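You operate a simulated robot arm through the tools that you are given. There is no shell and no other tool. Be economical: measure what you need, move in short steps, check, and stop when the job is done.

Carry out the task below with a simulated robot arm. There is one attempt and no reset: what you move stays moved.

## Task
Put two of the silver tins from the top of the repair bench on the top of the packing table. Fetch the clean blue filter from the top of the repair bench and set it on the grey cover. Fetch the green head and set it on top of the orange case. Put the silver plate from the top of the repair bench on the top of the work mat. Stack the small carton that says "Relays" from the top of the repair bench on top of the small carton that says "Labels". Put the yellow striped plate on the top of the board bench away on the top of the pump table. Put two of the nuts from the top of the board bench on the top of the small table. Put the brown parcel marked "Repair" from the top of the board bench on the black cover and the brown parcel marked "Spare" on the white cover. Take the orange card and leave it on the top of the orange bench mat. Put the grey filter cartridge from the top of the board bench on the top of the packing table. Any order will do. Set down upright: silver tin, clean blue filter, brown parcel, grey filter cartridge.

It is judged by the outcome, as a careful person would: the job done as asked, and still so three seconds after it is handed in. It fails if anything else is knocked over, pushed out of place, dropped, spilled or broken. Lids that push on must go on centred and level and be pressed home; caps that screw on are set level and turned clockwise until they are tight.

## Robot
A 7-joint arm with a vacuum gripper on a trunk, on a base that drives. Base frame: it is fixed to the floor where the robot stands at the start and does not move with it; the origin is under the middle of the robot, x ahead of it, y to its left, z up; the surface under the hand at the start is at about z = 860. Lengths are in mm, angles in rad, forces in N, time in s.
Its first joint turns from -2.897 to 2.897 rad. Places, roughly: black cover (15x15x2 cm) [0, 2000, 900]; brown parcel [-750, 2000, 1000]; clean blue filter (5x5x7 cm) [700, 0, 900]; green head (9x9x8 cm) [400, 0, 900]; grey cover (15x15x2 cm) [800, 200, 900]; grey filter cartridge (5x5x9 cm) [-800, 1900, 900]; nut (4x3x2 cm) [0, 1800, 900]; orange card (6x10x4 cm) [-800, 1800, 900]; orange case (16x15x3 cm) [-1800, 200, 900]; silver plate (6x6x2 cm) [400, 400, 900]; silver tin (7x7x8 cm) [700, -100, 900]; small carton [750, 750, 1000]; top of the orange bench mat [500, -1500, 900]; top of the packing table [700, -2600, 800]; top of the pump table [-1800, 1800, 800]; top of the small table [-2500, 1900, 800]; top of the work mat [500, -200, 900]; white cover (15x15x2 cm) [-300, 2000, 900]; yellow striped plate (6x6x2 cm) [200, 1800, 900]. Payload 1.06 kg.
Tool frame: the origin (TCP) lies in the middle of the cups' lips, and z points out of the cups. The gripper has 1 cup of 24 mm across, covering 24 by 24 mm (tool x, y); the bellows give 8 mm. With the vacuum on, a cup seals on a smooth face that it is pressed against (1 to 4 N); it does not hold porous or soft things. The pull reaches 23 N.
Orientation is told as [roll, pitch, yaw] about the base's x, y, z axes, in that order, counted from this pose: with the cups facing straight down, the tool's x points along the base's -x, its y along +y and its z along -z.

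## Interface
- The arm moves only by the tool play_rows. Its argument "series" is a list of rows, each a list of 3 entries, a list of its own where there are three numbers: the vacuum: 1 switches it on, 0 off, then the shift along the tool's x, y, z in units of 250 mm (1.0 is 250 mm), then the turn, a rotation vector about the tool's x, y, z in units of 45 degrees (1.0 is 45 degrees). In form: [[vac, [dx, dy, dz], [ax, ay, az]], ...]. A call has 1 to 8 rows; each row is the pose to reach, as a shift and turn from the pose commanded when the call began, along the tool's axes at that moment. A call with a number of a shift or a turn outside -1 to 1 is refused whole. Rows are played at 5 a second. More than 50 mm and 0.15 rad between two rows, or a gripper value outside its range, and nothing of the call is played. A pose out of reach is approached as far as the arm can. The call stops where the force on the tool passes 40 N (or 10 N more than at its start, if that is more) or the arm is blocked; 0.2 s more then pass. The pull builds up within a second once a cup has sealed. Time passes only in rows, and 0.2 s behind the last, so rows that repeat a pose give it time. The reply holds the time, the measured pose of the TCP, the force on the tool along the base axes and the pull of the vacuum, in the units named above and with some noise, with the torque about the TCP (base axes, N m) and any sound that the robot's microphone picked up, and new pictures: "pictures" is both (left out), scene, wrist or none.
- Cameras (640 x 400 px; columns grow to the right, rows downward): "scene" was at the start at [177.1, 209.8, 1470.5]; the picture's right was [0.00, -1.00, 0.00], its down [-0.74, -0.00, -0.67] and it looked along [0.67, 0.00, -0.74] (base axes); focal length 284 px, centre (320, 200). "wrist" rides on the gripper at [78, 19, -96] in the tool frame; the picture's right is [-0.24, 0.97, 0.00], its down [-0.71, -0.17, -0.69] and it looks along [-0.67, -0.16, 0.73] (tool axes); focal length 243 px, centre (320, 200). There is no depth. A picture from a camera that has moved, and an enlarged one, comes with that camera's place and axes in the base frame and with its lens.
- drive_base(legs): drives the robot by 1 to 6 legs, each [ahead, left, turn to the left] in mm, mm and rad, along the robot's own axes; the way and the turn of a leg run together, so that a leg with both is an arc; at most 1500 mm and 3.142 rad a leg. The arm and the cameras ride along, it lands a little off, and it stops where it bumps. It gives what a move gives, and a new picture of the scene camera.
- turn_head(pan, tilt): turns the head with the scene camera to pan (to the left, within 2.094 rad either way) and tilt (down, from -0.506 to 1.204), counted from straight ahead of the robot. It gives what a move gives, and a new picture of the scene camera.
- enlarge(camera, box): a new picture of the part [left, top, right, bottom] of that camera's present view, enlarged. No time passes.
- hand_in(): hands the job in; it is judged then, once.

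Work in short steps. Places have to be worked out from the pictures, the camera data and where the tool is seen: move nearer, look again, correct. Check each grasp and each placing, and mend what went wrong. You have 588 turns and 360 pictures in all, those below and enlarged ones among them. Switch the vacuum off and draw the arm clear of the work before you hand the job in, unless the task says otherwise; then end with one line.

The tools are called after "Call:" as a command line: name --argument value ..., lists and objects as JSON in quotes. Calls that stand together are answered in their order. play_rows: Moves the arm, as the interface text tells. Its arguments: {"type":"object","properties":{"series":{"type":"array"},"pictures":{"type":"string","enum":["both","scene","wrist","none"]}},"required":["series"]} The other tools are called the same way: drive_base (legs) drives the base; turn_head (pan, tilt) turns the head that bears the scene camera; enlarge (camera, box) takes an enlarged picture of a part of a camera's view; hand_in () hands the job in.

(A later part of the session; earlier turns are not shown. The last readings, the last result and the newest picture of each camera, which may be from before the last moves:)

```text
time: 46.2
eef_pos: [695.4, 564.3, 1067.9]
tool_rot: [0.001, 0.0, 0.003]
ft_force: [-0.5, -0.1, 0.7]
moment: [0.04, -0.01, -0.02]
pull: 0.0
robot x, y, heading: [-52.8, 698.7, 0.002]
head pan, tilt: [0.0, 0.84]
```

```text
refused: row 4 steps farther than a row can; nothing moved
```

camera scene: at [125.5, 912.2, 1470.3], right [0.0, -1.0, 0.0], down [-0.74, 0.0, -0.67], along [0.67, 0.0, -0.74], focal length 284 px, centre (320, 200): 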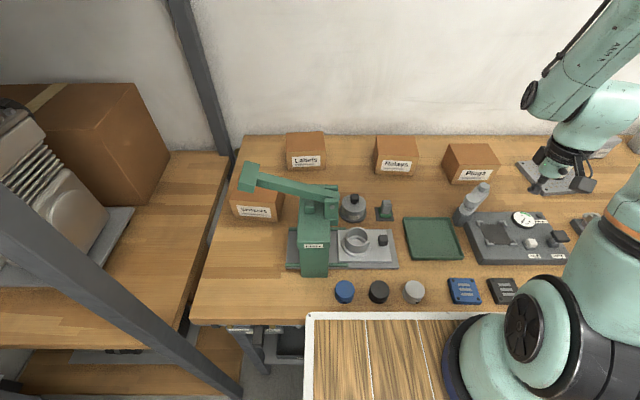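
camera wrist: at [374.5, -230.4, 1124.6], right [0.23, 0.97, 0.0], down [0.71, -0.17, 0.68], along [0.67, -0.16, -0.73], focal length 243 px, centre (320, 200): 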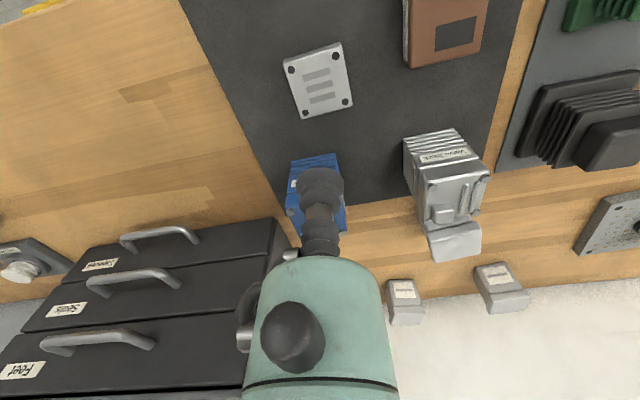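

I exceeded the step limit; replay with smaller steps.

Call:
play_rows --series '[[0, [-0.14, 0.11, 0], [0, 0, 0]], [0, [-0.28, 0.22, 0], [0, 0, 0]], [0, [-0.42, 0.33, 0], [0, 0, 0]], [0, [-0.56, 0.44, 0], [0, 0, 0]], [0, [-0.57, 0.45, 0.1], [0, 0, 0]], [0, [-0.57, 0.45, 0.24], [0, 0, 0]]]'

Call:
enlarge --camera "wrist" --box '[200, 40, 440, 240]'

```text
time: 47.6
eef_pos: [838.9, 678.3, 1007.1]
tool_rot: [0.001, -0.001, 0.003]
ft_force: [-0.1, 0.5, 1.0]
moment: [0.0, -0.03, -0.02]
pull: 0.0
robot x, y, heading: [-52.2, 701.4, 0.003]
head pan, tilt: [0.0, 0.84]
camera scene: at [125.1, 912.2, 1470.4], right [0.0, -1.0, 0.0], down [-0.74, 0.0, -0.67], along [0.67, 0.0, -0.74], focal length 284 px, centre (320, 200)
camera wrist: at [760.5, 696.1, 1104.2], right [0.23, 0.97, 0.0], down [0.71, -0.17, 0.69], along [0.67, -0.16, -0.73], focal length 243 px, centre (320, 200)
```

scene: 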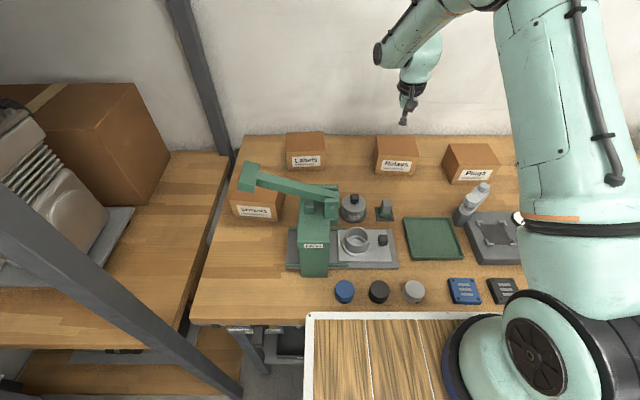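
wrist: 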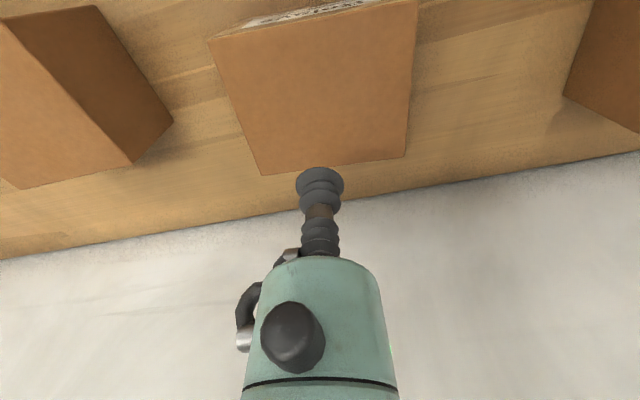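

```text
2.00 times, centred on (320, 140) of wrist
camera zoom: at [760.5, 696.1, 1104.2], right [0.23, 0.97, 0.0], down [0.71, -0.17, 0.69], along [0.67, -0.16, -0.73], focal length 485 px, centre (320, 320)
```

zoom: 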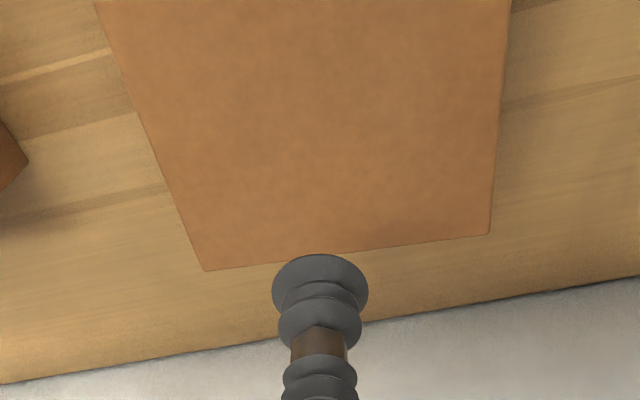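

Relays carton top centre refined to (829, 680), yaw ≈ −5°. I lower with vacuum to z≈934.

Call:
play_rows --series '[[1, [0.038, 0.008, 0.12], [0, 0, 0]], [1, [0.038, 0.008, 0.24], [0, 0, 0]], [1, [0.038, 0.008, 0.28], [0, 0, 0]], [1, [0.038, 0.008, 0.292], [0, 0, 0]], [1, [0.038, 0.008, 0.292], [0, 0, 0]], [1, [0.038, 0.008, 0.292], [0, 0, 0]]]' --pictures "none"

```text
time: 49.0
eef_pos: [829.5, 677.4, 935.6]
tool_rot: [0.002, -0.002, 0.005]
ft_force: [-3.0, -2.5, 14.1]
moment: [0.03, -0.02, -0.03]
pull: 22.7
robot x, y, heading: [-52.8, 700.8, 0.004]
head pan, tilt: [0.0, 0.84]
```

Sealed. Lift 125 mm and read the weight.

Call:
play_rows --series '[[1, [0, 0, -0.02], [0, 0, 0]], [1, [0, 0, -0.1], [0, 0, 0]], [1, [0, 0, -0.2], [0, 0, 0]], [1, [0, 0, -0.35], [0, 0, 0]], [1, [0, 0, -0.5], [0, 0, 0]], [1, [0, 0, -0.5], [0, 0, 0]]]'

```text
time: 50.5
eef_pos: [829.6, 679.1, 1060.9]
tool_rot: [0.0, 0.001, 0.003]
ft_force: [0.3, -0.9, -3.3]
moment: [-0.01, -0.04, -0.03]
pull: 23.0
robot x, y, heading: [-51.1, 700.5, 0.008]
head pan, tilt: [0.0, 0.84]
camera scene: at [125.7, 912.2, 1470.3], right [0.0, -1.0, 0.0], down [-0.74, 0.0, -0.67], along [0.67, 0.0, -0.74], focal length 284 px, centre (320, 200)
camera wrist: at [750.6, 697.9, 1156.4], right [0.23, 0.97, 0.0], down [0.71, -0.17, 0.68], along [0.67, -0.16, -0.73], focal length 243 px, centre (320, 200)
```

scene: 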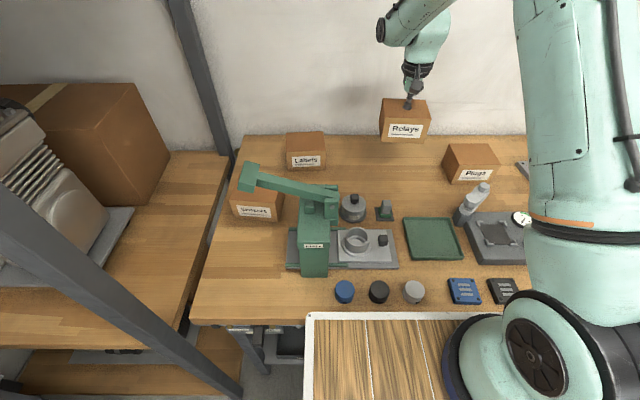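
wrist: 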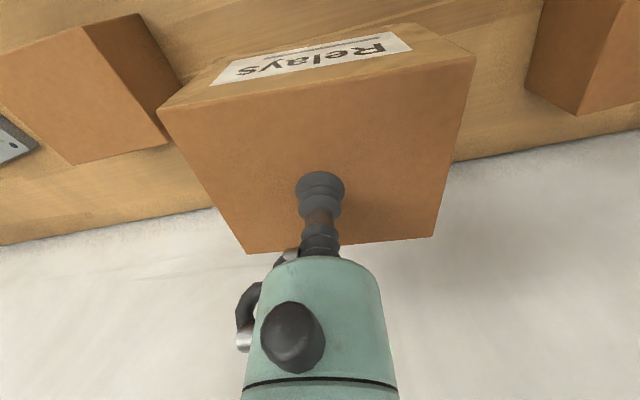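

Held well. I take a tight view of the Labels carton to get its centre and yaw.

Call:
enlarge --camera "scene" --box '[270, 120, 350, 180]'

```text
6.67 times, centred on (310, 150) of scene
camera zoom: at [125.7, 912.2, 1470.3], right [0.0, -1.0, 0.0], down [-0.74, 0.0, -0.67], along [0.67, 0.0, -0.74], focal length 1890 px, centre (387, 533)
```

zoom: 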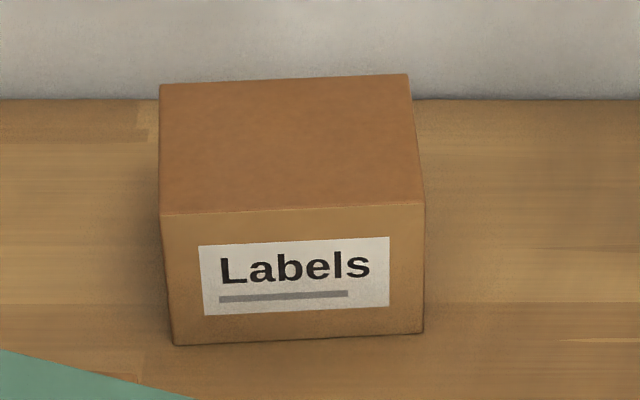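

Labels: centre (847, 958), yaw ≈ +3.7°. I carry Relays over it, turning by +8.7° to match.

Call:
play_rows --series '[[1, [0, 0.13, 0], [0, 0, 0]], [1, [0, 0.27, 0], [0, 0, 0]], [1, [0, 0.41, 0], [0, 0, 0]], [1, [0, 0.556, 0], [0, 0, 0]]]' --pictures "none"

Call:
play_rows --series '[[1, [-0.017, 0.14, 0], [0, 0, -0.05]], [1, [-0.035, 0.28, 0], [0, 0, -0.1]], [1, [-0.052, 0.42, 0], [0, 0, -0.15]], [1, [-0.07, 0.56, 0], [0, 0, -0.193]], [1, [-0.07, 0.56, 0], [0, 0, -0.193]]]'

Call:
enlarge --camera "scene" --box '[230, 70, 390, 190]'

```text
time: 51.5
eef_pos: [829.8, 817.8, 1060.4]
tool_rot: [-0.001, 0.0, 0.004]
ft_force: [0.4, -0.7, -3.0]
moment: [-0.02, 0.0, -0.02]
pull: 23.2
robot x, y, heading: [-50.9, 700.9, 0.006]
head pan, tilt: [0.0, 0.84]
```

```text
time: 52.6
eef_pos: [845.6, 957.3, 1059.6]
tool_rot: [-0.001, 0.0, 0.154]
ft_force: [-0.2, -1.4, -3.6]
moment: [-0.01, -0.03, -0.02]
pull: 22.6
robot x, y, heading: [-47.6, 699.9, 0.008]
head pan, tilt: [0.0, 0.84]
camera scene: at [125.5, 912.3, 1470.3], right [0.0, -1.0, 0.0], down [-0.74, 0.0, -0.67], along [0.67, 0.0, -0.74], focal length 284 px, centre (320, 200)
camera wrist: at [766.1, 964.9, 1156.3], right [0.08, 1.0, 0.0], down [0.73, -0.06, 0.68], along [0.68, -0.06, -0.73], focal length 243 px, centre (320, 200)
```

scene: 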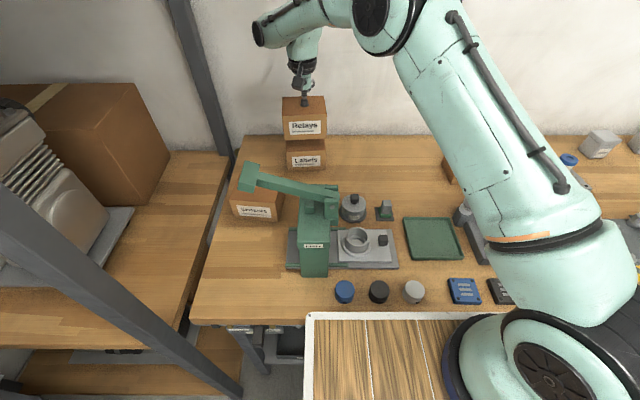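
wrist: 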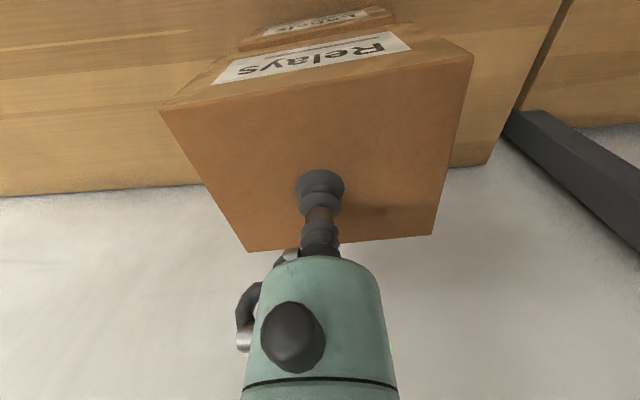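

```text
3.33 times, centred on (310, 130) of scene
camera zoom: at [125.5, 912.3, 1470.3], right [0.0, -1.0, 0.0], down [-0.74, 0.0, -0.67], along [0.67, 0.0, -0.74], focal length 945 px, centre (353, 433)
```

zoom: 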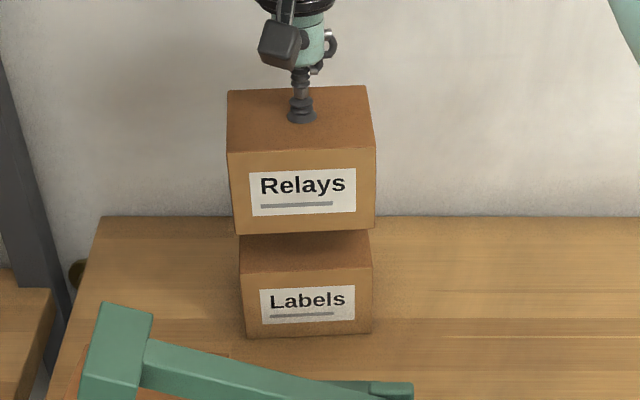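

Well aligned. Lower toward expected contact at TCP ≈1013, stopping at 1018.

Call:
play_rows --series '[[1, [0, 0, 0.08], [0, 0, 0]], [1, [0, 0, 0.14], [0, 0, 0]], [1, [0, 0, 0.168], [0, 0, 0]], [1, [0, 0, 0.168], [0, 0, 0]]]' --pictures "none"

Call:
play_rows --series '[[1, [0, 0, 0.008], [0, 0, 0]], [1, [0, 0, 0.016], [0, 0, 0]], [1, [0, 0, 0.016], [0, 0, 0]]]' --pictures "none"

```text
time: 53.6
eef_pos: [843.8, 958.8, 1018.4]
tool_rot: [0.0, -0.001, 0.155]
ft_force: [0.3, 0.7, 0.9]
moment: [-0.01, -0.01, 0.02]
pull: 22.7
robot x, y, heading: [-50.7, 703.5, 0.007]
head pan, tilt: [0.0, 0.84]
```

```text
time: 54.5
eef_pos: [845.8, 958.4, 1015.1]
tool_rot: [0.0, -0.003, 0.156]
ft_force: [2.5, 0.7, 18.2]
moment: [-0.02, -0.03, -0.01]
pull: 22.2
robot x, y, heading: [-50.5, 699.7, 0.009]
head pan, tilt: [0.0, 0.84]
```

Contact (18 N). Ease up 2 mm, release, rise.

Call:
play_rows --series '[[1, [0, 0, -0.008], [0, 0, 0]], [0, [0, 0, -0.008], [0, 0, 0]], [0, [0, 0, -0.008], [0, 0, 0]], [0, [0, 0, -0.008], [0, 0, 0]], [0, [0, 0, -0.03], [0, 0, 0]], [0, [0, 0, -0.1], [0, 0, 0]], [0, [0, 0, -0.25], [0, 0, 0]]]'

```text
time: 56.0
eef_pos: [846.3, 957.8, 1076.7]
tool_rot: [-0.001, 0.001, 0.155]
ft_force: [-0.1, -0.5, 0.1]
moment: [-0.03, 0.04, 0.03]
pull: 0.0
robot x, y, heading: [-48.9, 701.1, -0.0]
head pan, tilt: [0.0, 0.84]
camera scene: at [125.8, 912.4, 1470.3], right [0.0, -1.0, 0.0], down [-0.74, 0.0, -0.67], along [0.67, 0.0, -0.74], focal length 284 px, centre (320, 200)
camera wrist: at [765.8, 964.7, 1173.7], right [0.08, 1.0, 0.0], down [0.73, -0.06, 0.68], along [0.68, -0.06, -0.73], focal length 243 px, centre (320, 200)
```

scene: 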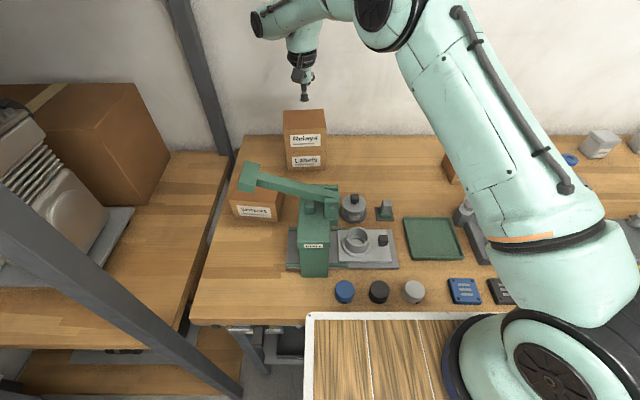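
wrist: 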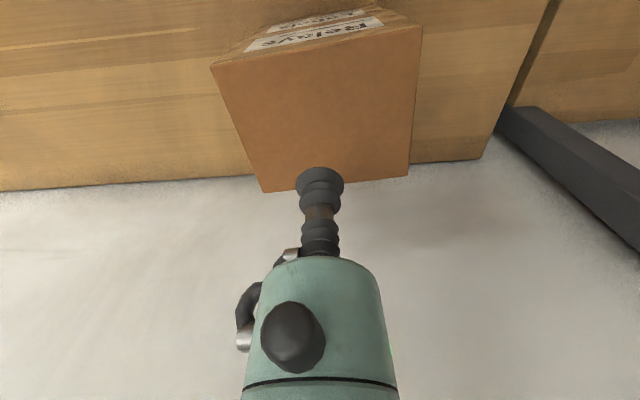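

Stack is good. I straighten the tool, rise, retract in front of the robot, then drive back to (−150, 0) for the green head.

Call:
play_rows --series '[[0, [0, 0, -0.15], [0, 0, 0.05]], [0, [0, 0, -0.3], [0, 0, 0.1]], [0, [0, 0, -0.3], [0, 0, 0.15]], [0, [0, 0, -0.3], [0, 0, 0.195]]]' --pictures "none"

Call:
play_rows --series '[[0, [0.13, -0.13, 0], [0, 0, 0]], [0, [0.26, -0.26, 0], [0, 0, 0]], [0, [0.39, -0.39, 0], [0, 0, 0]], [0, [0.52, -0.52, 0], [0, 0, 0]], [0, [0.65, -0.65, 0], [0, 0, 0]], [0, [0.78, -0.78, 0], [0, 0, 0]], [0, [0.9, -0.9, 0], [0, 0, 0]], [0, [1, -1, 0], [0, 0, 0]]]' --pictures "none"

Call:
drive_base --legs '[[-100, -700, 0]]'

Call:
enlarge --camera "scene" --box '[370, 160, 470, 280]'

```text
time: 57.0
eef_pos: [845.4, 958.7, 1151.3]
tool_rot: [0.0, 0.0, 0.003]
ft_force: [-0.8, -0.3, -1.0]
moment: [0.02, 0.01, 0.04]
pull: 0.0
robot x, y, heading: [-49.5, 703.3, 0.004]
head pan, tilt: [0.0, 0.84]
```

```text
time: 58.9
eef_pos: [597.7, 709.7, 1151.7]
tool_rot: [0.0, 0.002, 0.004]
ft_force: [0.0, 0.2, -0.5]
moment: [0.0, 0.01, -0.01]
pull: 0.1
robot x, y, heading: [-52.2, 703.9, 0.001]
head pan, tilt: [0.0, 0.84]
```

```text
time: 62.7
eef_pos: [501.8, 12.5, 1151.4]
tool_rot: [0.001, 0.0, 0.008]
ft_force: [-0.4, 0.6, -0.1]
moment: [0.01, -0.01, -0.02]
pull: 0.0
robot x, y, heading: [-148.9, 0.4, 0.01]
head pan, tilt: [0.0, 0.84]
camera scene: at [28.4, 213.7, 1470.3], right [0.01, -1.0, 0.0], down [-0.74, -0.01, -0.67], along [0.67, 0.01, -0.74], focal length 284 px, centre (320, 200)
```

scene: 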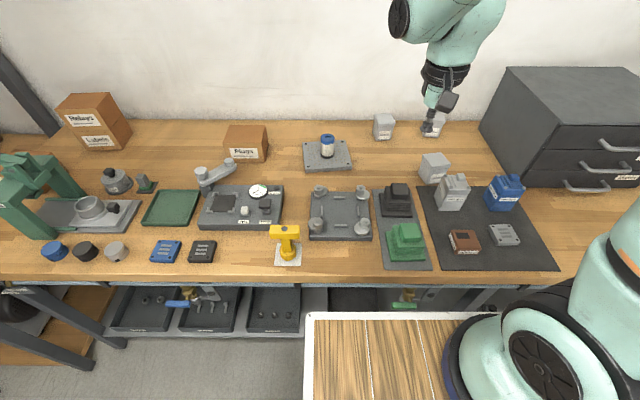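

```text
3.33 times, centred on (420, 220) of scene
camera zoom: at [28.4, 213.7, 1470.3], right [0.01, -1.0, 0.0], down [-0.74, -0.01, -0.67], along [0.67, 0.01, -0.74], focal length 945 px, centre (-13, 133)
```

zoom: 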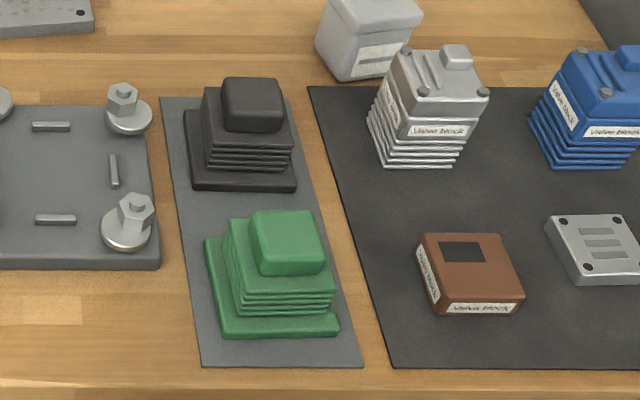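

Green head's top block centre ≈(414, 10, ~935). I move above it to z≈1000.

Call:
play_rows --series '[[0, [0.09, -0.002, 0.15], [0, 0, 0]], [0, [0.18, -0.004, 0.3], [0, 0, 0]], [0, [0.27, -0.006, 0.45], [0, 0, 0]], [0, [0.352, -0.01, 0.604], [0, 0, 0]], [0, [0.352, -0.01, 0.604], [0, 0, 0]]]' --pictures "wrist"

Call:
enlarge --camera "wrist" --box '[220, 20, 420, 200]'

```text
time: 63.9
eef_pos: [412.5, 8.2, 1000.4]
tool_rot: [0.0, 0.001, 0.008]
ft_force: [-0.1, 0.1, 0.0]
moment: [-0.01, -0.01, 0.02]
pull: 0.1
robot x, y, heading: [-147.3, 6.5, 0.006]
head pan, tilt: [0.0, 0.84]
camera wrist: at [334.5, 27.8, 1096.4], right [0.23, 0.97, 0.0], down [0.71, -0.17, 0.68], along [0.67, -0.16, -0.73], focal length 243 px, centre (320, 200)
```

wrist: 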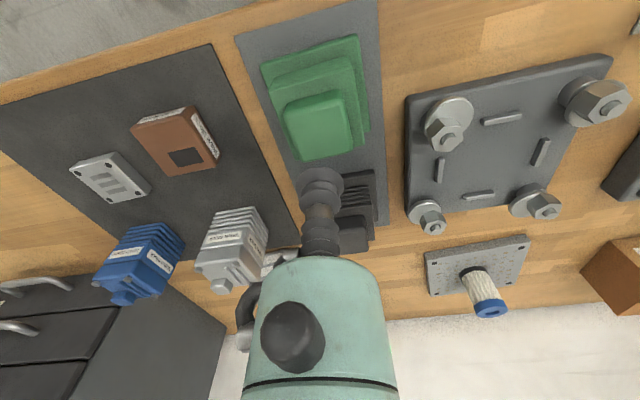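

```text
2.22 times, centred on (320, 110) of wrist
camera zoom: at [334.5, 27.8, 1096.4], right [0.23, 0.97, 0.0], down [0.71, -0.17, 0.68], along [0.67, -0.16, -0.73], focal length 539 px, centre (320, 400)
```

zoom: 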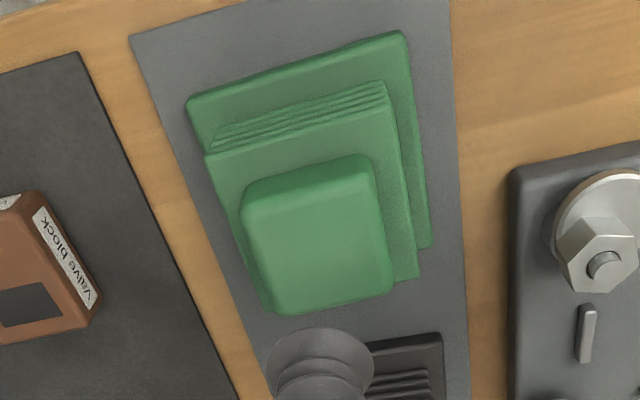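

Aligned. Top is at about z 938. I lower with vacuum to 937.

Call:
play_rows --series '[[1, [-0.002, 0, 0.12], [0, 0, 0]], [1, [-0.002, 0, 0.22], [0, 0, 0]], [1, [-0.002, 0, 0.244], [0, 0, 0]], [1, [-0.002, 0, 0.256], [0, 0, 0]], [1, [-0.002, 0, 0.256], [0, 0, 0]]]' --pictures "none"

```text
time: 65.1
eef_pos: [414.5, 9.5, 937.2]
tool_rot: [0.001, 0.0, 0.009]
ft_force: [-4.0, 0.1, 3.9]
moment: [0.02, -0.02, -0.1]
pull: 22.9
robot x, y, heading: [-145.2, 1.2, 0.007]
head pan, tilt: [0.0, 0.84]
```

Sealed. Lift 40 mm first and look.

Call:
play_rows --series '[[1, [0, 0, -0.03], [0, 0, 0]], [1, [0, 0, -0.1], [0, 0, 0]], [1, [0, 0, -0.2], [0, 0, 0]], [1, [0, 0, -0.38], [0, 0, 0]], [1, [0, 0, -0.56], [0, 0, 0]], [1, [0, 0, -0.72], [0, 0, 0]]]'

```text
time: 66.5
eef_pos: [414.5, 9.2, 1118.0]
tool_rot: [0.0, 0.0, 0.009]
ft_force: [-0.1, 0.1, -6.1]
moment: [-0.01, 0.04, -0.03]
pull: 22.5
robot x, y, heading: [-147.4, 1.5, 0.008]
head pan, tilt: [0.0, 0.84]
camera scene: at [29.0, 214.0, 1470.2], right [0.01, -1.0, 0.0], down [-0.74, -0.01, -0.67], along [0.67, 0.01, -0.74], focal length 284 px, centre (320, 200)
camera wrist: at [336.3, 28.5, 1214.2], right [0.23, 0.97, 0.0], down [0.71, -0.16, 0.68], along [0.67, -0.16, -0.73], focal length 243 px, centre (320, 200)
```

scene: 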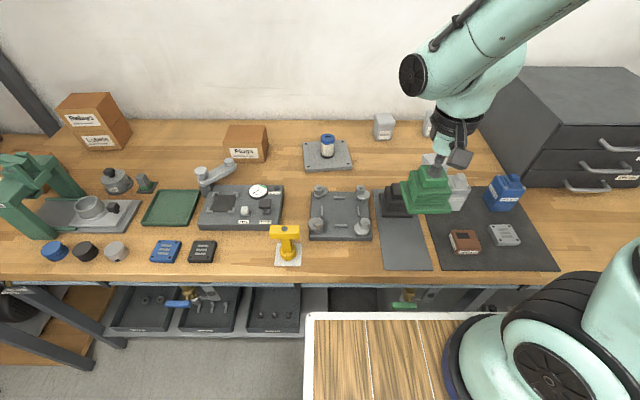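
wrist: 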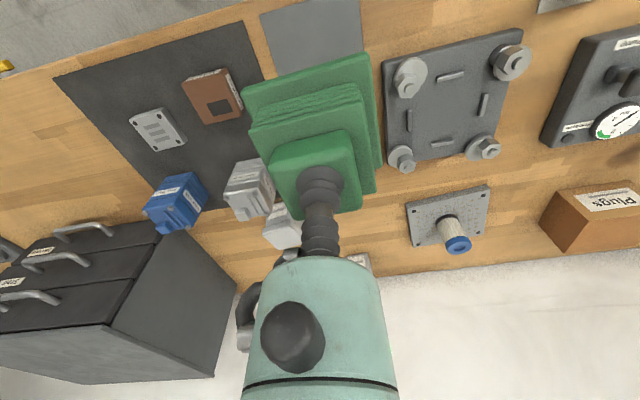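

Held (6 N). I back off 400 mm and turn around toward the orange case at (−1800, 200).

Call:
drive_base --legs '[[-400, 0, 0], [0, 0, 3.133]]'

```text
time: 76.4
eef_pos: [-1105.7, -9.4, 1117.9]
tool_rot: [-0.001, 0.0, -3.134]
ft_force: [0.3, -0.3, -5.4]
moment: [0.01, -0.03, 0.01]
pull: 22.1
robot x, y, heading: [-542.4, -2.3, -3.126]
head pan, tilt: [0.0, 0.84]
camera scene: at [-723.0, -213.6, 1470.3], right [-0.01, 1.0, 0.0], down [0.74, 0.01, -0.67], along [-0.67, -0.01, -0.74], focal length 284 px, centre (320, 200)
```

scene: 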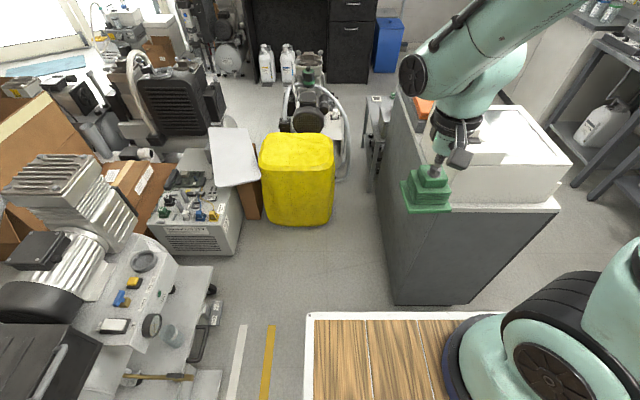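

I zoom on the area of the orange case, partly hidden behind the arm.

Call:
enlarge --camera "scene" --box '[370, 70, 590, 230]'

```text
2.50 times, centred on (480, 150) of scene
camera zoom: at [-723.0, -213.6, 1470.3], right [-0.01, 1.0, 0.0], down [0.74, 0.01, -0.67], along [-0.67, -0.01, -0.74], focal length 709 px, centre (-80, 325)
```

zoom: 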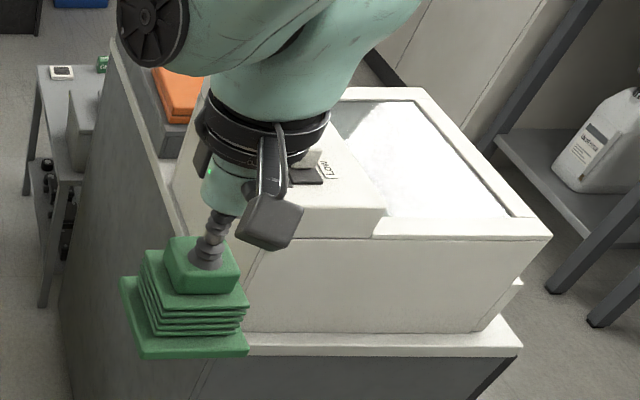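

The white console on the cabinet is tall (~z 1010), with the orange case behind it. I'll approach along the aisle on its left: move 260 mm left (−y) and 400 ahead, then look.

Call:
drive_base --legs '[[0, 260, -0.015], [350, 0, 0]]'

Call:
turn_head --pan -0.6 --tilt 0.7

```text
time: 80.1
eef_pos: [-1455.3, -257.3, 1117.0]
tool_rot: [-0.001, 0.001, 3.135]
ft_force: [0.2, -0.1, -6.0]
moment: [0.02, -0.02, 0.02]
pull: 23.0
robot x, y, heading: [-897.4, -256.0, 3.132]
head pan, tilt: [0.0, 0.84]
camera scene: at [-1077.2, -468.1, 1470.3], right [0.01, 1.0, 0.0], down [0.74, 0.0, -0.67], along [-0.67, 0.0, -0.74], focal length 284 px, centre (320, 200)
```

scene: 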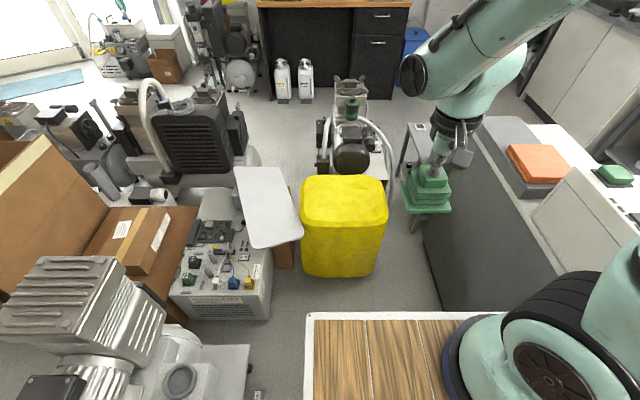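

```text
time: 81.1
eef_pos: [-1456.2, -256.9, 1117.8]
tool_rot: [0.0, 0.001, 3.135]
ft_force: [-0.4, 0.0, -5.3]
moment: [0.01, -0.03, 0.0]
pull: 22.3
robot x, y, heading: [-893.0, -259.2, 3.137]
head pan, tilt: [-0.6, 0.7]
camera scene: at [-1068.3, -420.2, 1481.7], right [0.57, 0.82, 0.0], down [0.53, -0.37, -0.76], along [-0.63, 0.44, -0.64], focal length 284 px, centre (320, 200)
```

scene: 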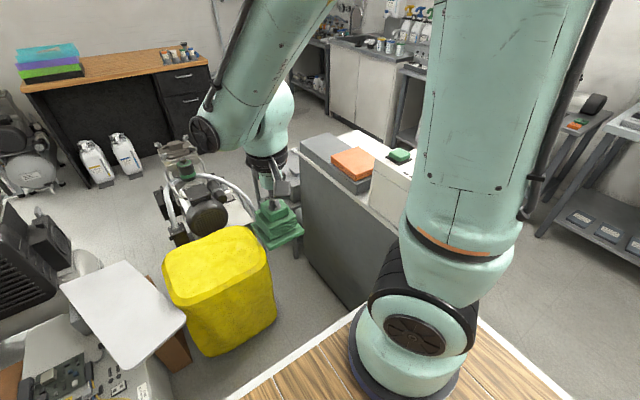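

Case located at about (−1771, 223). Zoom for its height and the surface below.

Call:
enlarge --camera "scene" --box '[270, 110, 430, 230]'

```text
3.33 times, centred on (350, 170) of scene
camera zoom: at [-1068.3, -420.2, 1481.7], right [0.57, 0.82, 0.0], down [0.53, -0.37, -0.76], along [-0.63, 0.44, -0.64], focal length 945 px, centre (220, 300)
```

zoom: 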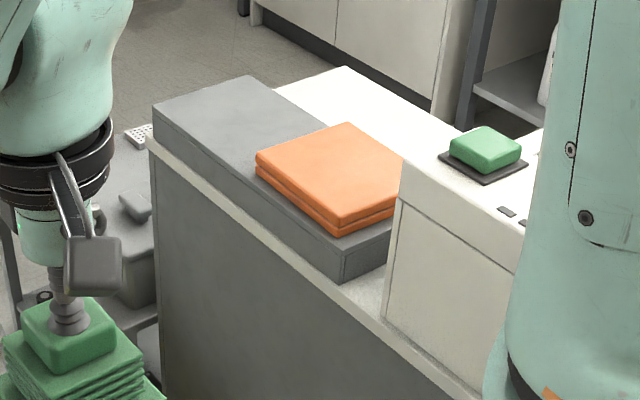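

I drive ahead 300 mm so the case is about 750 mm from the robot axis, diagonal right.

Call:
drive_base --legs '[[300, 0, 0]]'

Call:
play_rows --series '[[1, [0, -0.16, -0.06], [0, 0, 0]], [1, [0, -0.33, -0.08], [0, 0, 0]], [1, [0, -0.5, -0.08], [0, 0, 0]], [1, [0, -0.67, -0.08], [0, 0, 0]], [1, [0, -0.84, -0.08], [0, 0, 0]], [1, [0, -1, -0.08], [0, 0, 0]]]'

```text
time: 83.1
eef_pos: [-1752.7, -253.8, 1117.1]
tool_rot: [0.001, 0.0, 3.131]
ft_force: [-1.3, -0.1, -6.0]
moment: [-0.04, -0.04, 0.0]
pull: 22.8
robot x, y, heading: [-1194.0, -257.7, 3.132]
head pan, tilt: [-0.6, 0.7]
camera scene: at [-1366.4, -417.6, 1481.8], right [0.57, 0.82, 0.0], down [0.53, -0.37, -0.76], along [-0.63, 0.44, -0.64], focal length 284 px, centre (320, 200)
```

scene: 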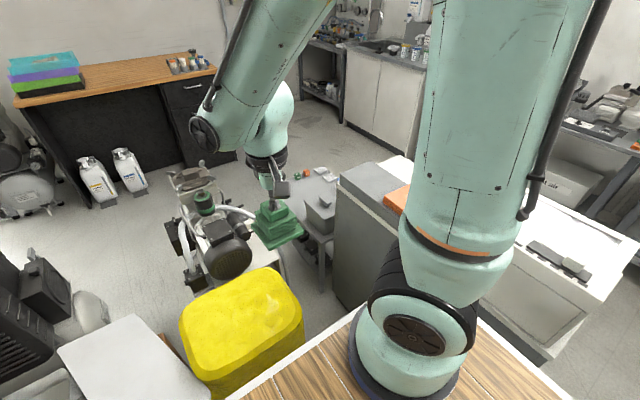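

```text
time: 84.5
eef_pos: [-1750.1, -4.2, 1135.9]
tool_rot: [0.0, 0.001, 3.132]
ft_force: [0.4, -0.4, -4.5]
moment: [-0.01, -0.02, -0.01]
pull: 23.1
robot x, y, heading: [-1194.4, -254.4, 3.132]
head pan, tilt: [-0.6, 0.7]
camera scene: at [-1366.1, -417.9, 1481.8], right [0.57, 0.82, 0.0], down [0.53, -0.37, -0.77], along [-0.63, 0.44, -0.64], focal length 284 px, centre (320, 200)
camera wrist: at [-1672.3, -23.0, 1232.2], right [-0.24, -0.97, 0.0], down [-0.71, 0.18, 0.68], along [-0.66, 0.17, -0.73], focal length 243 px, centre (320, 200)
```

scene: 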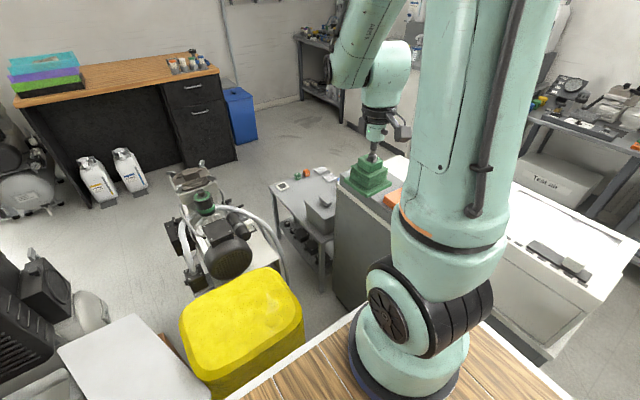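
wrist: 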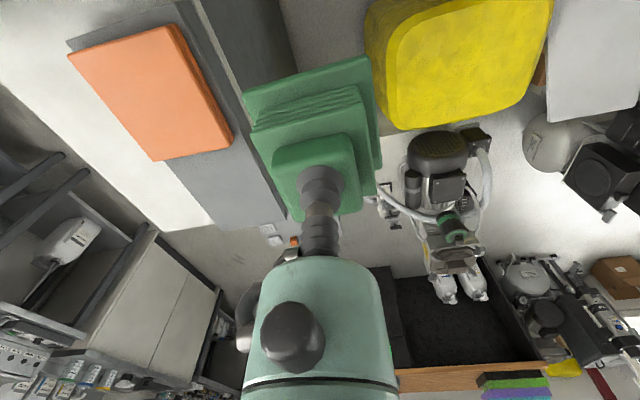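

Case centre from the wrist ≈(−1752, 224, 897). I continue there at z≈1136.

Call:
play_rows --series '[[1, [0, -0.16, 0], [0, 0, 0]], [1, [0, -0.32, 0], [0, 0, 0]], [1, [0, -0.48, 0], [0, 0, 0]], [1, [0, -0.64, 0], [0, 0, 0]], [1, [0, -0.79, 0], [0, 0, 0]], [1, [0, -0.912, 0], [0, 0, 0]], [1, [0, -0.912, 0], [0, 0, 0]]]'

```text
time: 86.1
eef_pos: [-1748.5, 225.2, 1136.7]
tool_rot: [0.001, 0.001, 3.131]
ft_force: [-0.3, 0.2, -5.0]
moment: [-0.01, -0.02, 0.02]
pull: 22.8
robot x, y, heading: [-1195.7, -256.2, 3.133]
head pan, tilt: [-0.6, 0.7]
camera scene: at [-1366.4, -417.5, 1481.8], right [0.57, 0.82, 0.0], down [0.53, -0.37, -0.76], along [-0.63, 0.44, -0.64], focal length 284 px, centre (320, 200)
camera wrist: at [-1670.6, 205.6, 1233.6], right [-0.24, -0.97, 0.0], down [-0.71, 0.18, 0.68], along [-0.66, 0.17, -0.73], focal length 243 px, centre (320, 200)
```

scene: 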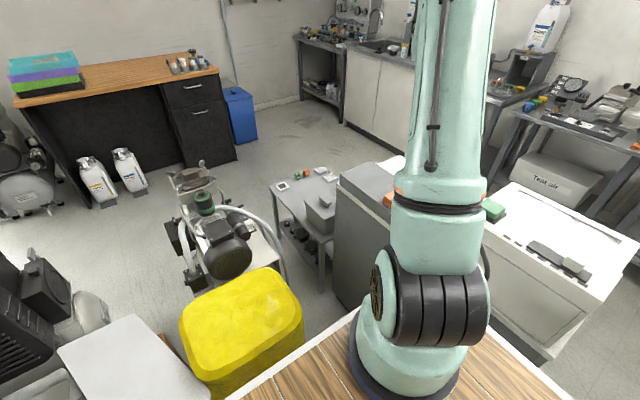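
wrist: 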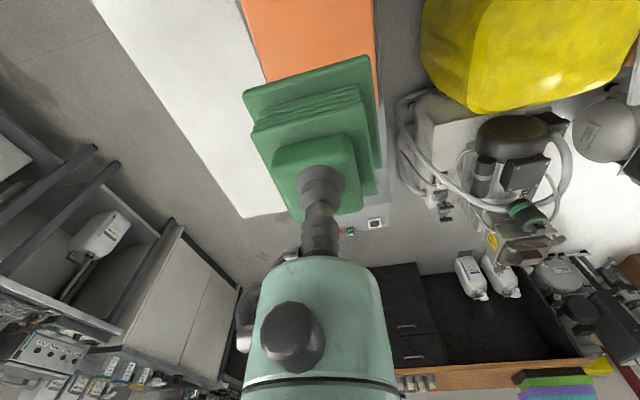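

Refined centre ≈(−1753, 230). I lower to z≈985 and look.

Call:
play_rows --series '[[1, [-0.016, -0.02, 0.16], [0, 0, 0]], [1, [-0.016, -0.02, 0.34], [0, 0, 0]], [1, [-0.016, -0.02, 0.5], [0, 0, 0]], [1, [-0.016, -0.02, 0.604], [0, 0, 0]], [1, [-0.016, -0.02, 0.604], [0, 0, 0]]]'

Call:
enlarge --camera "scene" --box '[300, 140, 460, 240]'

```text
time: 87.3
eef_pos: [-1751.1, 229.2, 985.8]
tool_rot: [-0.001, 0.002, 3.132]
ft_force: [0.3, 0.2, -5.4]
moment: [-0.02, -0.05, 0.02]
pull: 23.0
robot x, y, heading: [-1190.5, -255.8, 3.137]
head pan, tilt: [-0.6, 0.7]
camera scene: at [-1366.3, -417.5, 1481.8], right [0.57, 0.82, 0.0], down [0.53, -0.37, -0.76], along [-0.63, 0.44, -0.64], focal length 284 px, centre (320, 200)
camera wrist: at [-1674.3, 209.7, 1082.3], right [-0.24, -0.97, 0.0], down [-0.71, 0.18, 0.68], along [-0.66, 0.17, -0.73], focal length 243 px, centre (320, 200)
```

scene: 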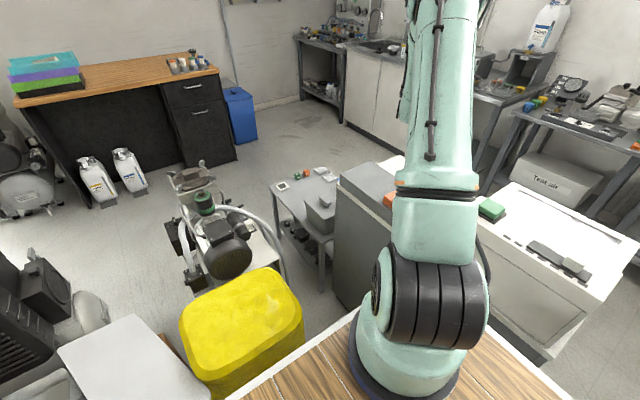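
wrist: 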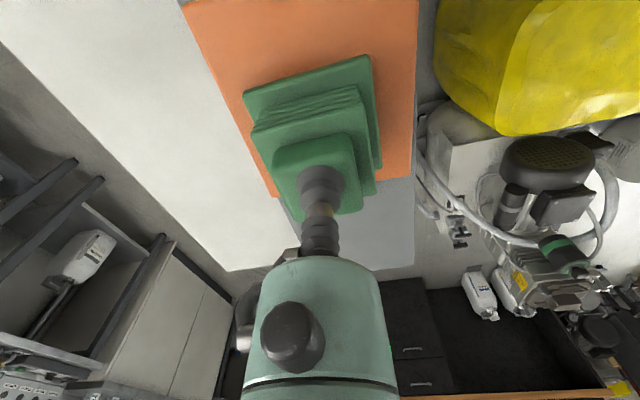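

```text
4.00 times, centred on (380, 190) of scene
camera zoom: at [-1366.3, -417.5, 1481.8], right [0.57, 0.82, 0.0], down [0.53, -0.37, -0.76], along [-0.63, 0.44, -0.64], focal length 1134 px, centre (80, 240)
```

zoom: 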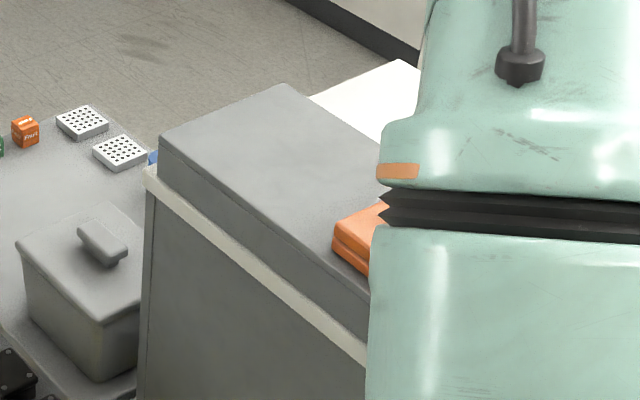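

Centred. I lower in small steps watching the force.

Call:
play_rows --series '[[1, [0, 0, 0.016], [0, 0, 0]], [1, [0, 0, 0.032], [0, 0, 0]], [1, [0, 0, 0.032], [0, 0, 0]]]' --pictures "none"

Call:
play_rows --series '[[1, [0, 0, 0.008], [0, 0, 0]], [1, [0, 0, 0.016], [0, 0, 0]], [1, [0, 0, 0.016], [0, 0, 0]]]' --pictures "none"

```text
time: 88.1
eef_pos: [-1753.6, 229.6, 979.4]
tool_rot: [-0.002, 0.0, 3.133]
ft_force: [0.0, 0.4, -5.7]
moment: [-0.01, -0.05, -0.02]
pull: 22.7
robot x, y, heading: [-1193.4, -258.6, 3.137]
head pan, tilt: [-0.6, 0.7]
```

```text
time: 88.9
eef_pos: [-1752.7, 229.0, 974.5]
tool_rot: [0.001, 0.001, 3.131]
ft_force: [0.7, -0.3, -0.7]
moment: [0.01, 0.04, -0.02]
pull: 22.2
robot x, y, heading: [-1192.4, -255.8, 3.13]
head pan, tilt: [-0.6, 0.7]
```

Touching. 1.5 mm more, then release and rise.

Call:
play_rows --series '[[1, [0, 0, 0.005], [0, 0, 0]], [1, [0, 0, 0.005], [0, 0, 0]], [0, [0, 0, 0.002], [0, 0, 0]], [0, [0, 0, 0.002], [0, 0, 0]], [0, [0, 0, 0.002], [0, 0, 0]], [0, [0, 0, -0.02], [0, 0, 0]], [0, [0, 0, -0.1], [0, 0, 0]], [0, [0, 0, -0.25], [0, 0, 0]]]' --pictures "wrist"

```text
time: 90.7
eef_pos: [-1752.8, 229.9, 1037.5]
tool_rot: [0.0, 0.0, 3.13]
ft_force: [-0.5, 0.6, 1.5]
moment: [0.02, -0.02, 0.01]
pull: 0.0
robot x, y, heading: [-1191.0, -260.3, 3.137]
head pan, tilt: [-0.6, 0.7]
camera wrist: at [-1674.2, 210.6, 1133.7], right [-0.24, -0.97, 0.0], down [-0.71, 0.18, 0.68], along [-0.66, 0.17, -0.73], focal length 243 px, centre (320, 200)
```

wrist: 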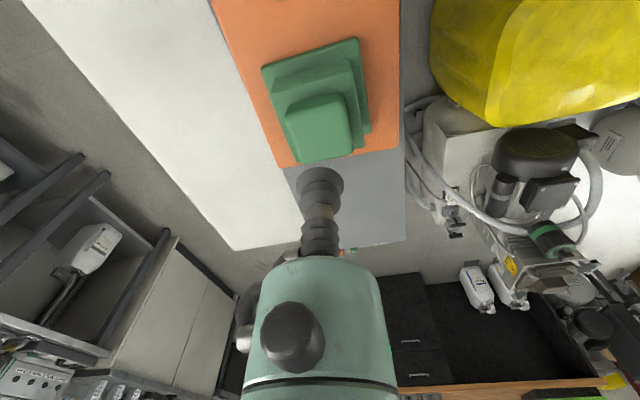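

Head is on the case. I retract the arm up and back in front of the robot.

Call:
play_rows --series '[[0, [0, 0, -0.19], [0, 0, 0]], [0, [0, 0, -0.38], [0, 0, 0]], [0, [0, 0.17, -0.4], [0, 0, 0]], [0, [0, 0.34, -0.4], [0, 0, 0]], [0, [0, 0.51, -0.4], [0, 0, 0]], [0, [0, 0.68, -0.4], [0, 0, 0]], [0, [0, 0.84, -0.4], [0, 0, 0]], [0, [0, 1, -0.4], [0, 0, 0]]]' --pictures "none"

Call:
play_rows --series '[[0, [0.02, 0.17, 0], [0, 0, 0]], [0, [0.04, 0.34, 0], [0, 0, 0]], [0, [0.04, 0.51, 0], [0, 0, 0]], [0, [0.04, 0.68, 0], [0, 0, 0]], [0, [0.04, 0.84, 0], [0, 0, 0]], [0, [0.04, 0.95, 0], [0, 0, 0]]]' --pictures "scene"

Call:
enlarge --camera "scene" --box '[300, 140, 460, 240]'

```text
time: 92.5
eef_pos: [-1755.0, -20.0, 1138.1]
tool_rot: [0.0, 0.0, 3.133]
ft_force: [0.0, 0.3, 0.3]
moment: [0.0, 0.01, 0.02]
pull: 0.0
robot x, y, heading: [-1190.5, -253.4, 3.127]
head pan, tilt: [-0.6, 0.7]
```

```text
time: 93.9
eef_pos: [-1746.5, -257.2, 1136.5]
tool_rot: [-0.001, 0.0, 3.13]
ft_force: [-0.3, -0.2, 0.9]
moment: [-0.01, 0.01, 0.05]
pull: 0.0
robot x, y, heading: [-1189.5, -251.3, 3.13]
head pan, tilt: [-0.6, 0.7]
camera scene: at [-1366.3, -417.4, 1481.8], right [0.57, 0.82, 0.0], down [0.53, -0.37, -0.76], along [-0.63, 0.44, -0.64], focal length 284 px, centre (320, 200)
```

scene: 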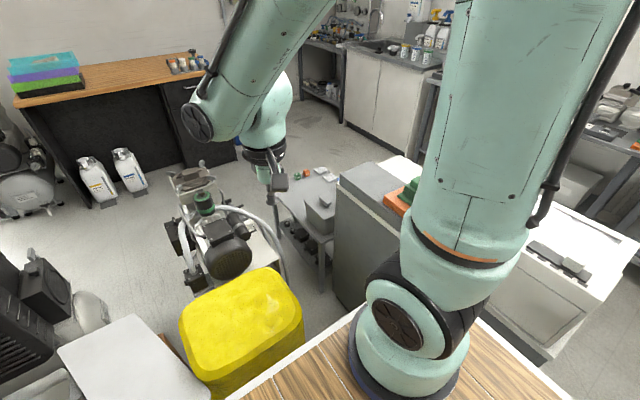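

```text
4.00 times, centred on (380, 190) of scene
camera zoom: at [-1366.3, -417.4, 1481.8], right [0.57, 0.82, 0.0], down [0.53, -0.37, -0.76], along [-0.63, 0.44, -0.64], focal length 1134 px, centre (80, 240)
```

zoom: 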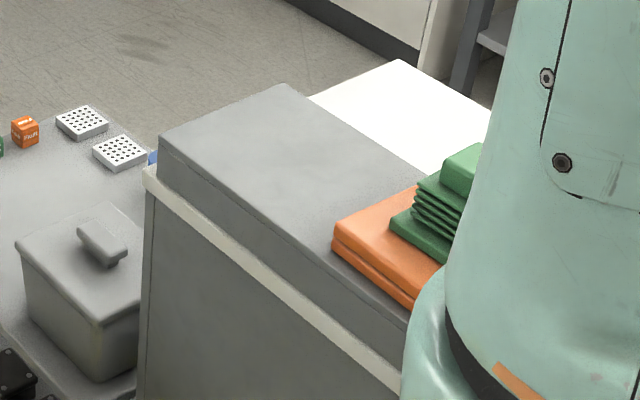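

Head sits well on the case. Now I drive to the board bench: back 700, turn right 90°, ahead 1200.

Call:
drive_base --legs '[[-720, 0, 0], [0, 0, -1.56], [1200, 0, 0]]'

Call:
turn_head --pan 0 --tilt 0.6

```text
time: 107.3
eef_pos: [-494.4, 1484.3, 1136.1]
tool_rot: [0.0, -0.001, 1.583]
ft_force: [0.5, -0.4, 0.9]
moment: [0.02, 0.01, 0.01]
pull: 0.0
robot x, y, heading: [-481.0, 930.0, 1.588]
head pan, tilt: [-0.6, 0.7]
camera scene: at [-647.0, 1096.9, 1481.8], right [0.83, -0.55, 0.0], down [-0.36, -0.54, -0.76], along [0.42, 0.64, -0.64], focal length 284 px, centre (320, 200)
```

scene: 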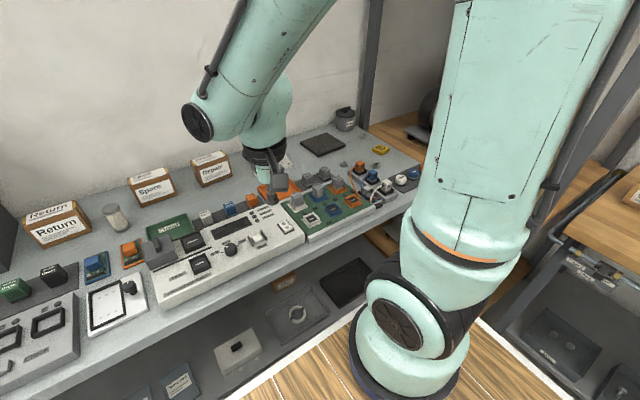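

```text
time: 108.3
eef_pos: [-494.7, 1484.1, 1136.4]
tool_rot: [-0.002, 0.0, 1.584]
ft_force: [0.6, 0.3, 0.3]
moment: [-0.01, 0.02, 0.0]
pull: 0.1
robot x, y, heading: [-481.1, 929.7, 1.586]
head pan, tilt: [0.0, 0.6]
camera scene: at [-695.1, 1114.5, 1490.4], right [1.0, 0.01, 0.0], down [0.01, -0.57, -0.82], along [-0.01, 0.82, -0.57], focal length 284 px, centre (320, 200)
```

scene: 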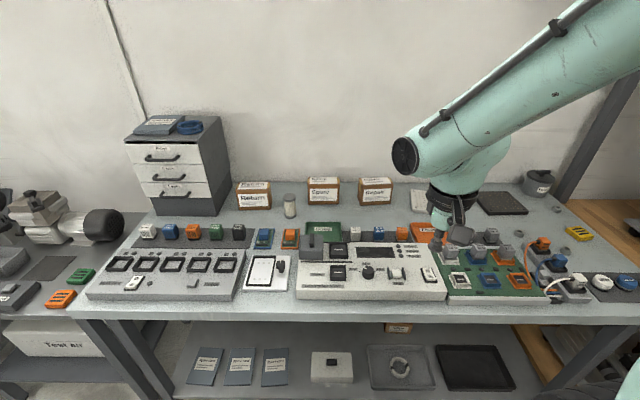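

I zoom on the board bench in two parts.

Call:
enlarge --camera "scene" --box '[210, 160, 410, 300]'

Call:
enlarge --camera "scene" --box '[400, 160, 640, 310]'

```text
2.86 times, centred on (310, 230) of scene
camera zoom: at [-695.1, 1114.5, 1490.4], right [1.0, 0.01, 0.0], down [0.01, -0.57, -0.82], along [-0.01, 0.82, -0.57], focal length 810 px, centre (349, 114)
```

zoom: 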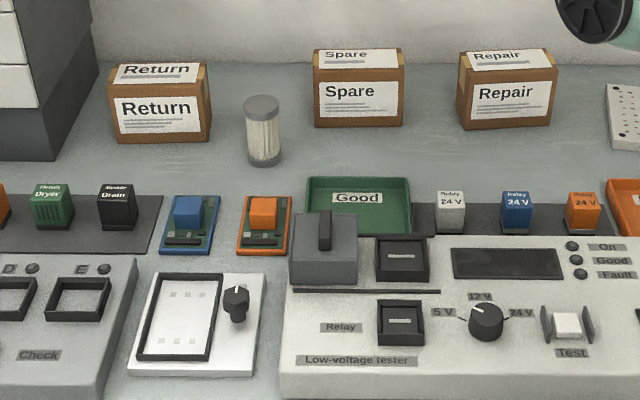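

```text
2.67 times, centred on (520, 235) of scene
camera zoom: at [-695.1, 1114.5, 1490.4], right [1.0, 0.01, 0.0], down [0.01, -0.57, -0.82], along [-0.01, 0.82, -0.57], focal length 756 px, centre (-213, 107)
```

zoom: 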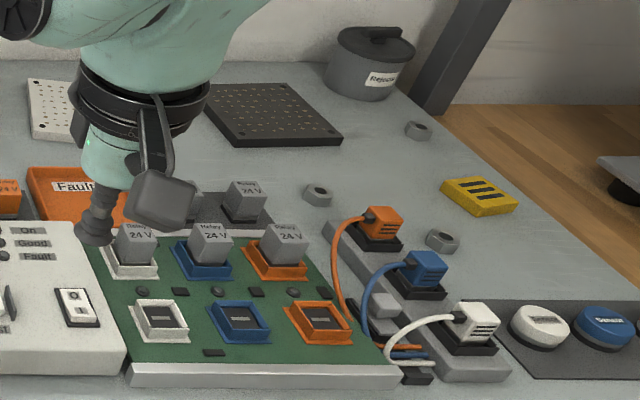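

Bench front edge is y≈1532; parcels at y≈2045 (Spare x≈−697, Repair x≈−490), black cover ≈(−16, 2003). I drive to about (−250, 1170).

Call:
drive_base --legs '[[240, -228, -0.016]]'

Call:
enlarge --camera "scene" --box '[100, 120, 420, 280]'

```text
time: 110.5
eef_pos: [-258.3, 1727.4, 1137.1]
tool_rot: [-0.002, -0.001, 1.568]
ft_force: [0.8, 0.2, -0.6]
moment: [-0.01, 0.03, 0.01]
pull: 0.0
robot x, y, heading: [-252.7, 1168.0, 1.567]
head pan, tilt: [0.0, 0.6]
camera scene: at [-464.7, 1361.0, 1490.4], right [1.0, 0.0, 0.0], down [0.0, -0.56, -0.83], along [0.0, 0.83, -0.56], focal length 284 px, centre (320, 200)
```

scene: 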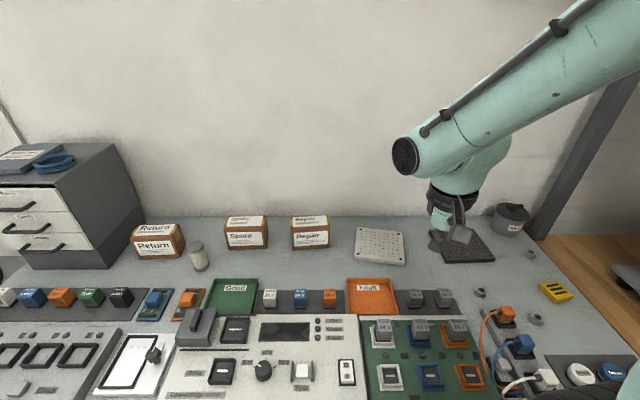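

```text
2.00 times, centred on (260, 200) of scene
camera zoom: at [-464.7, 1361.0, 1490.4], right [1.0, 0.0, 0.0], down [0.0, -0.56, -0.83], along [0.0, 0.83, -0.56], focal length 567 px, centre (440, 200)
```

zoom: 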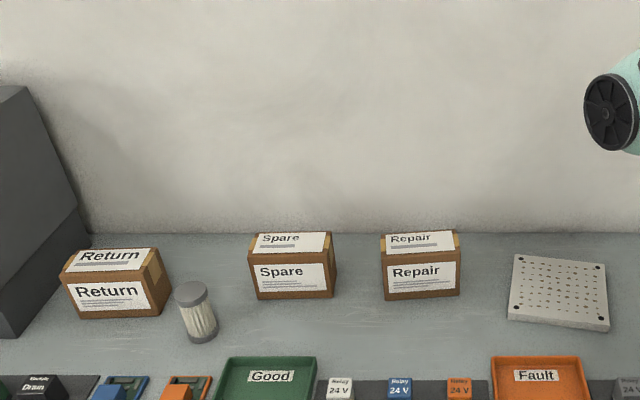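

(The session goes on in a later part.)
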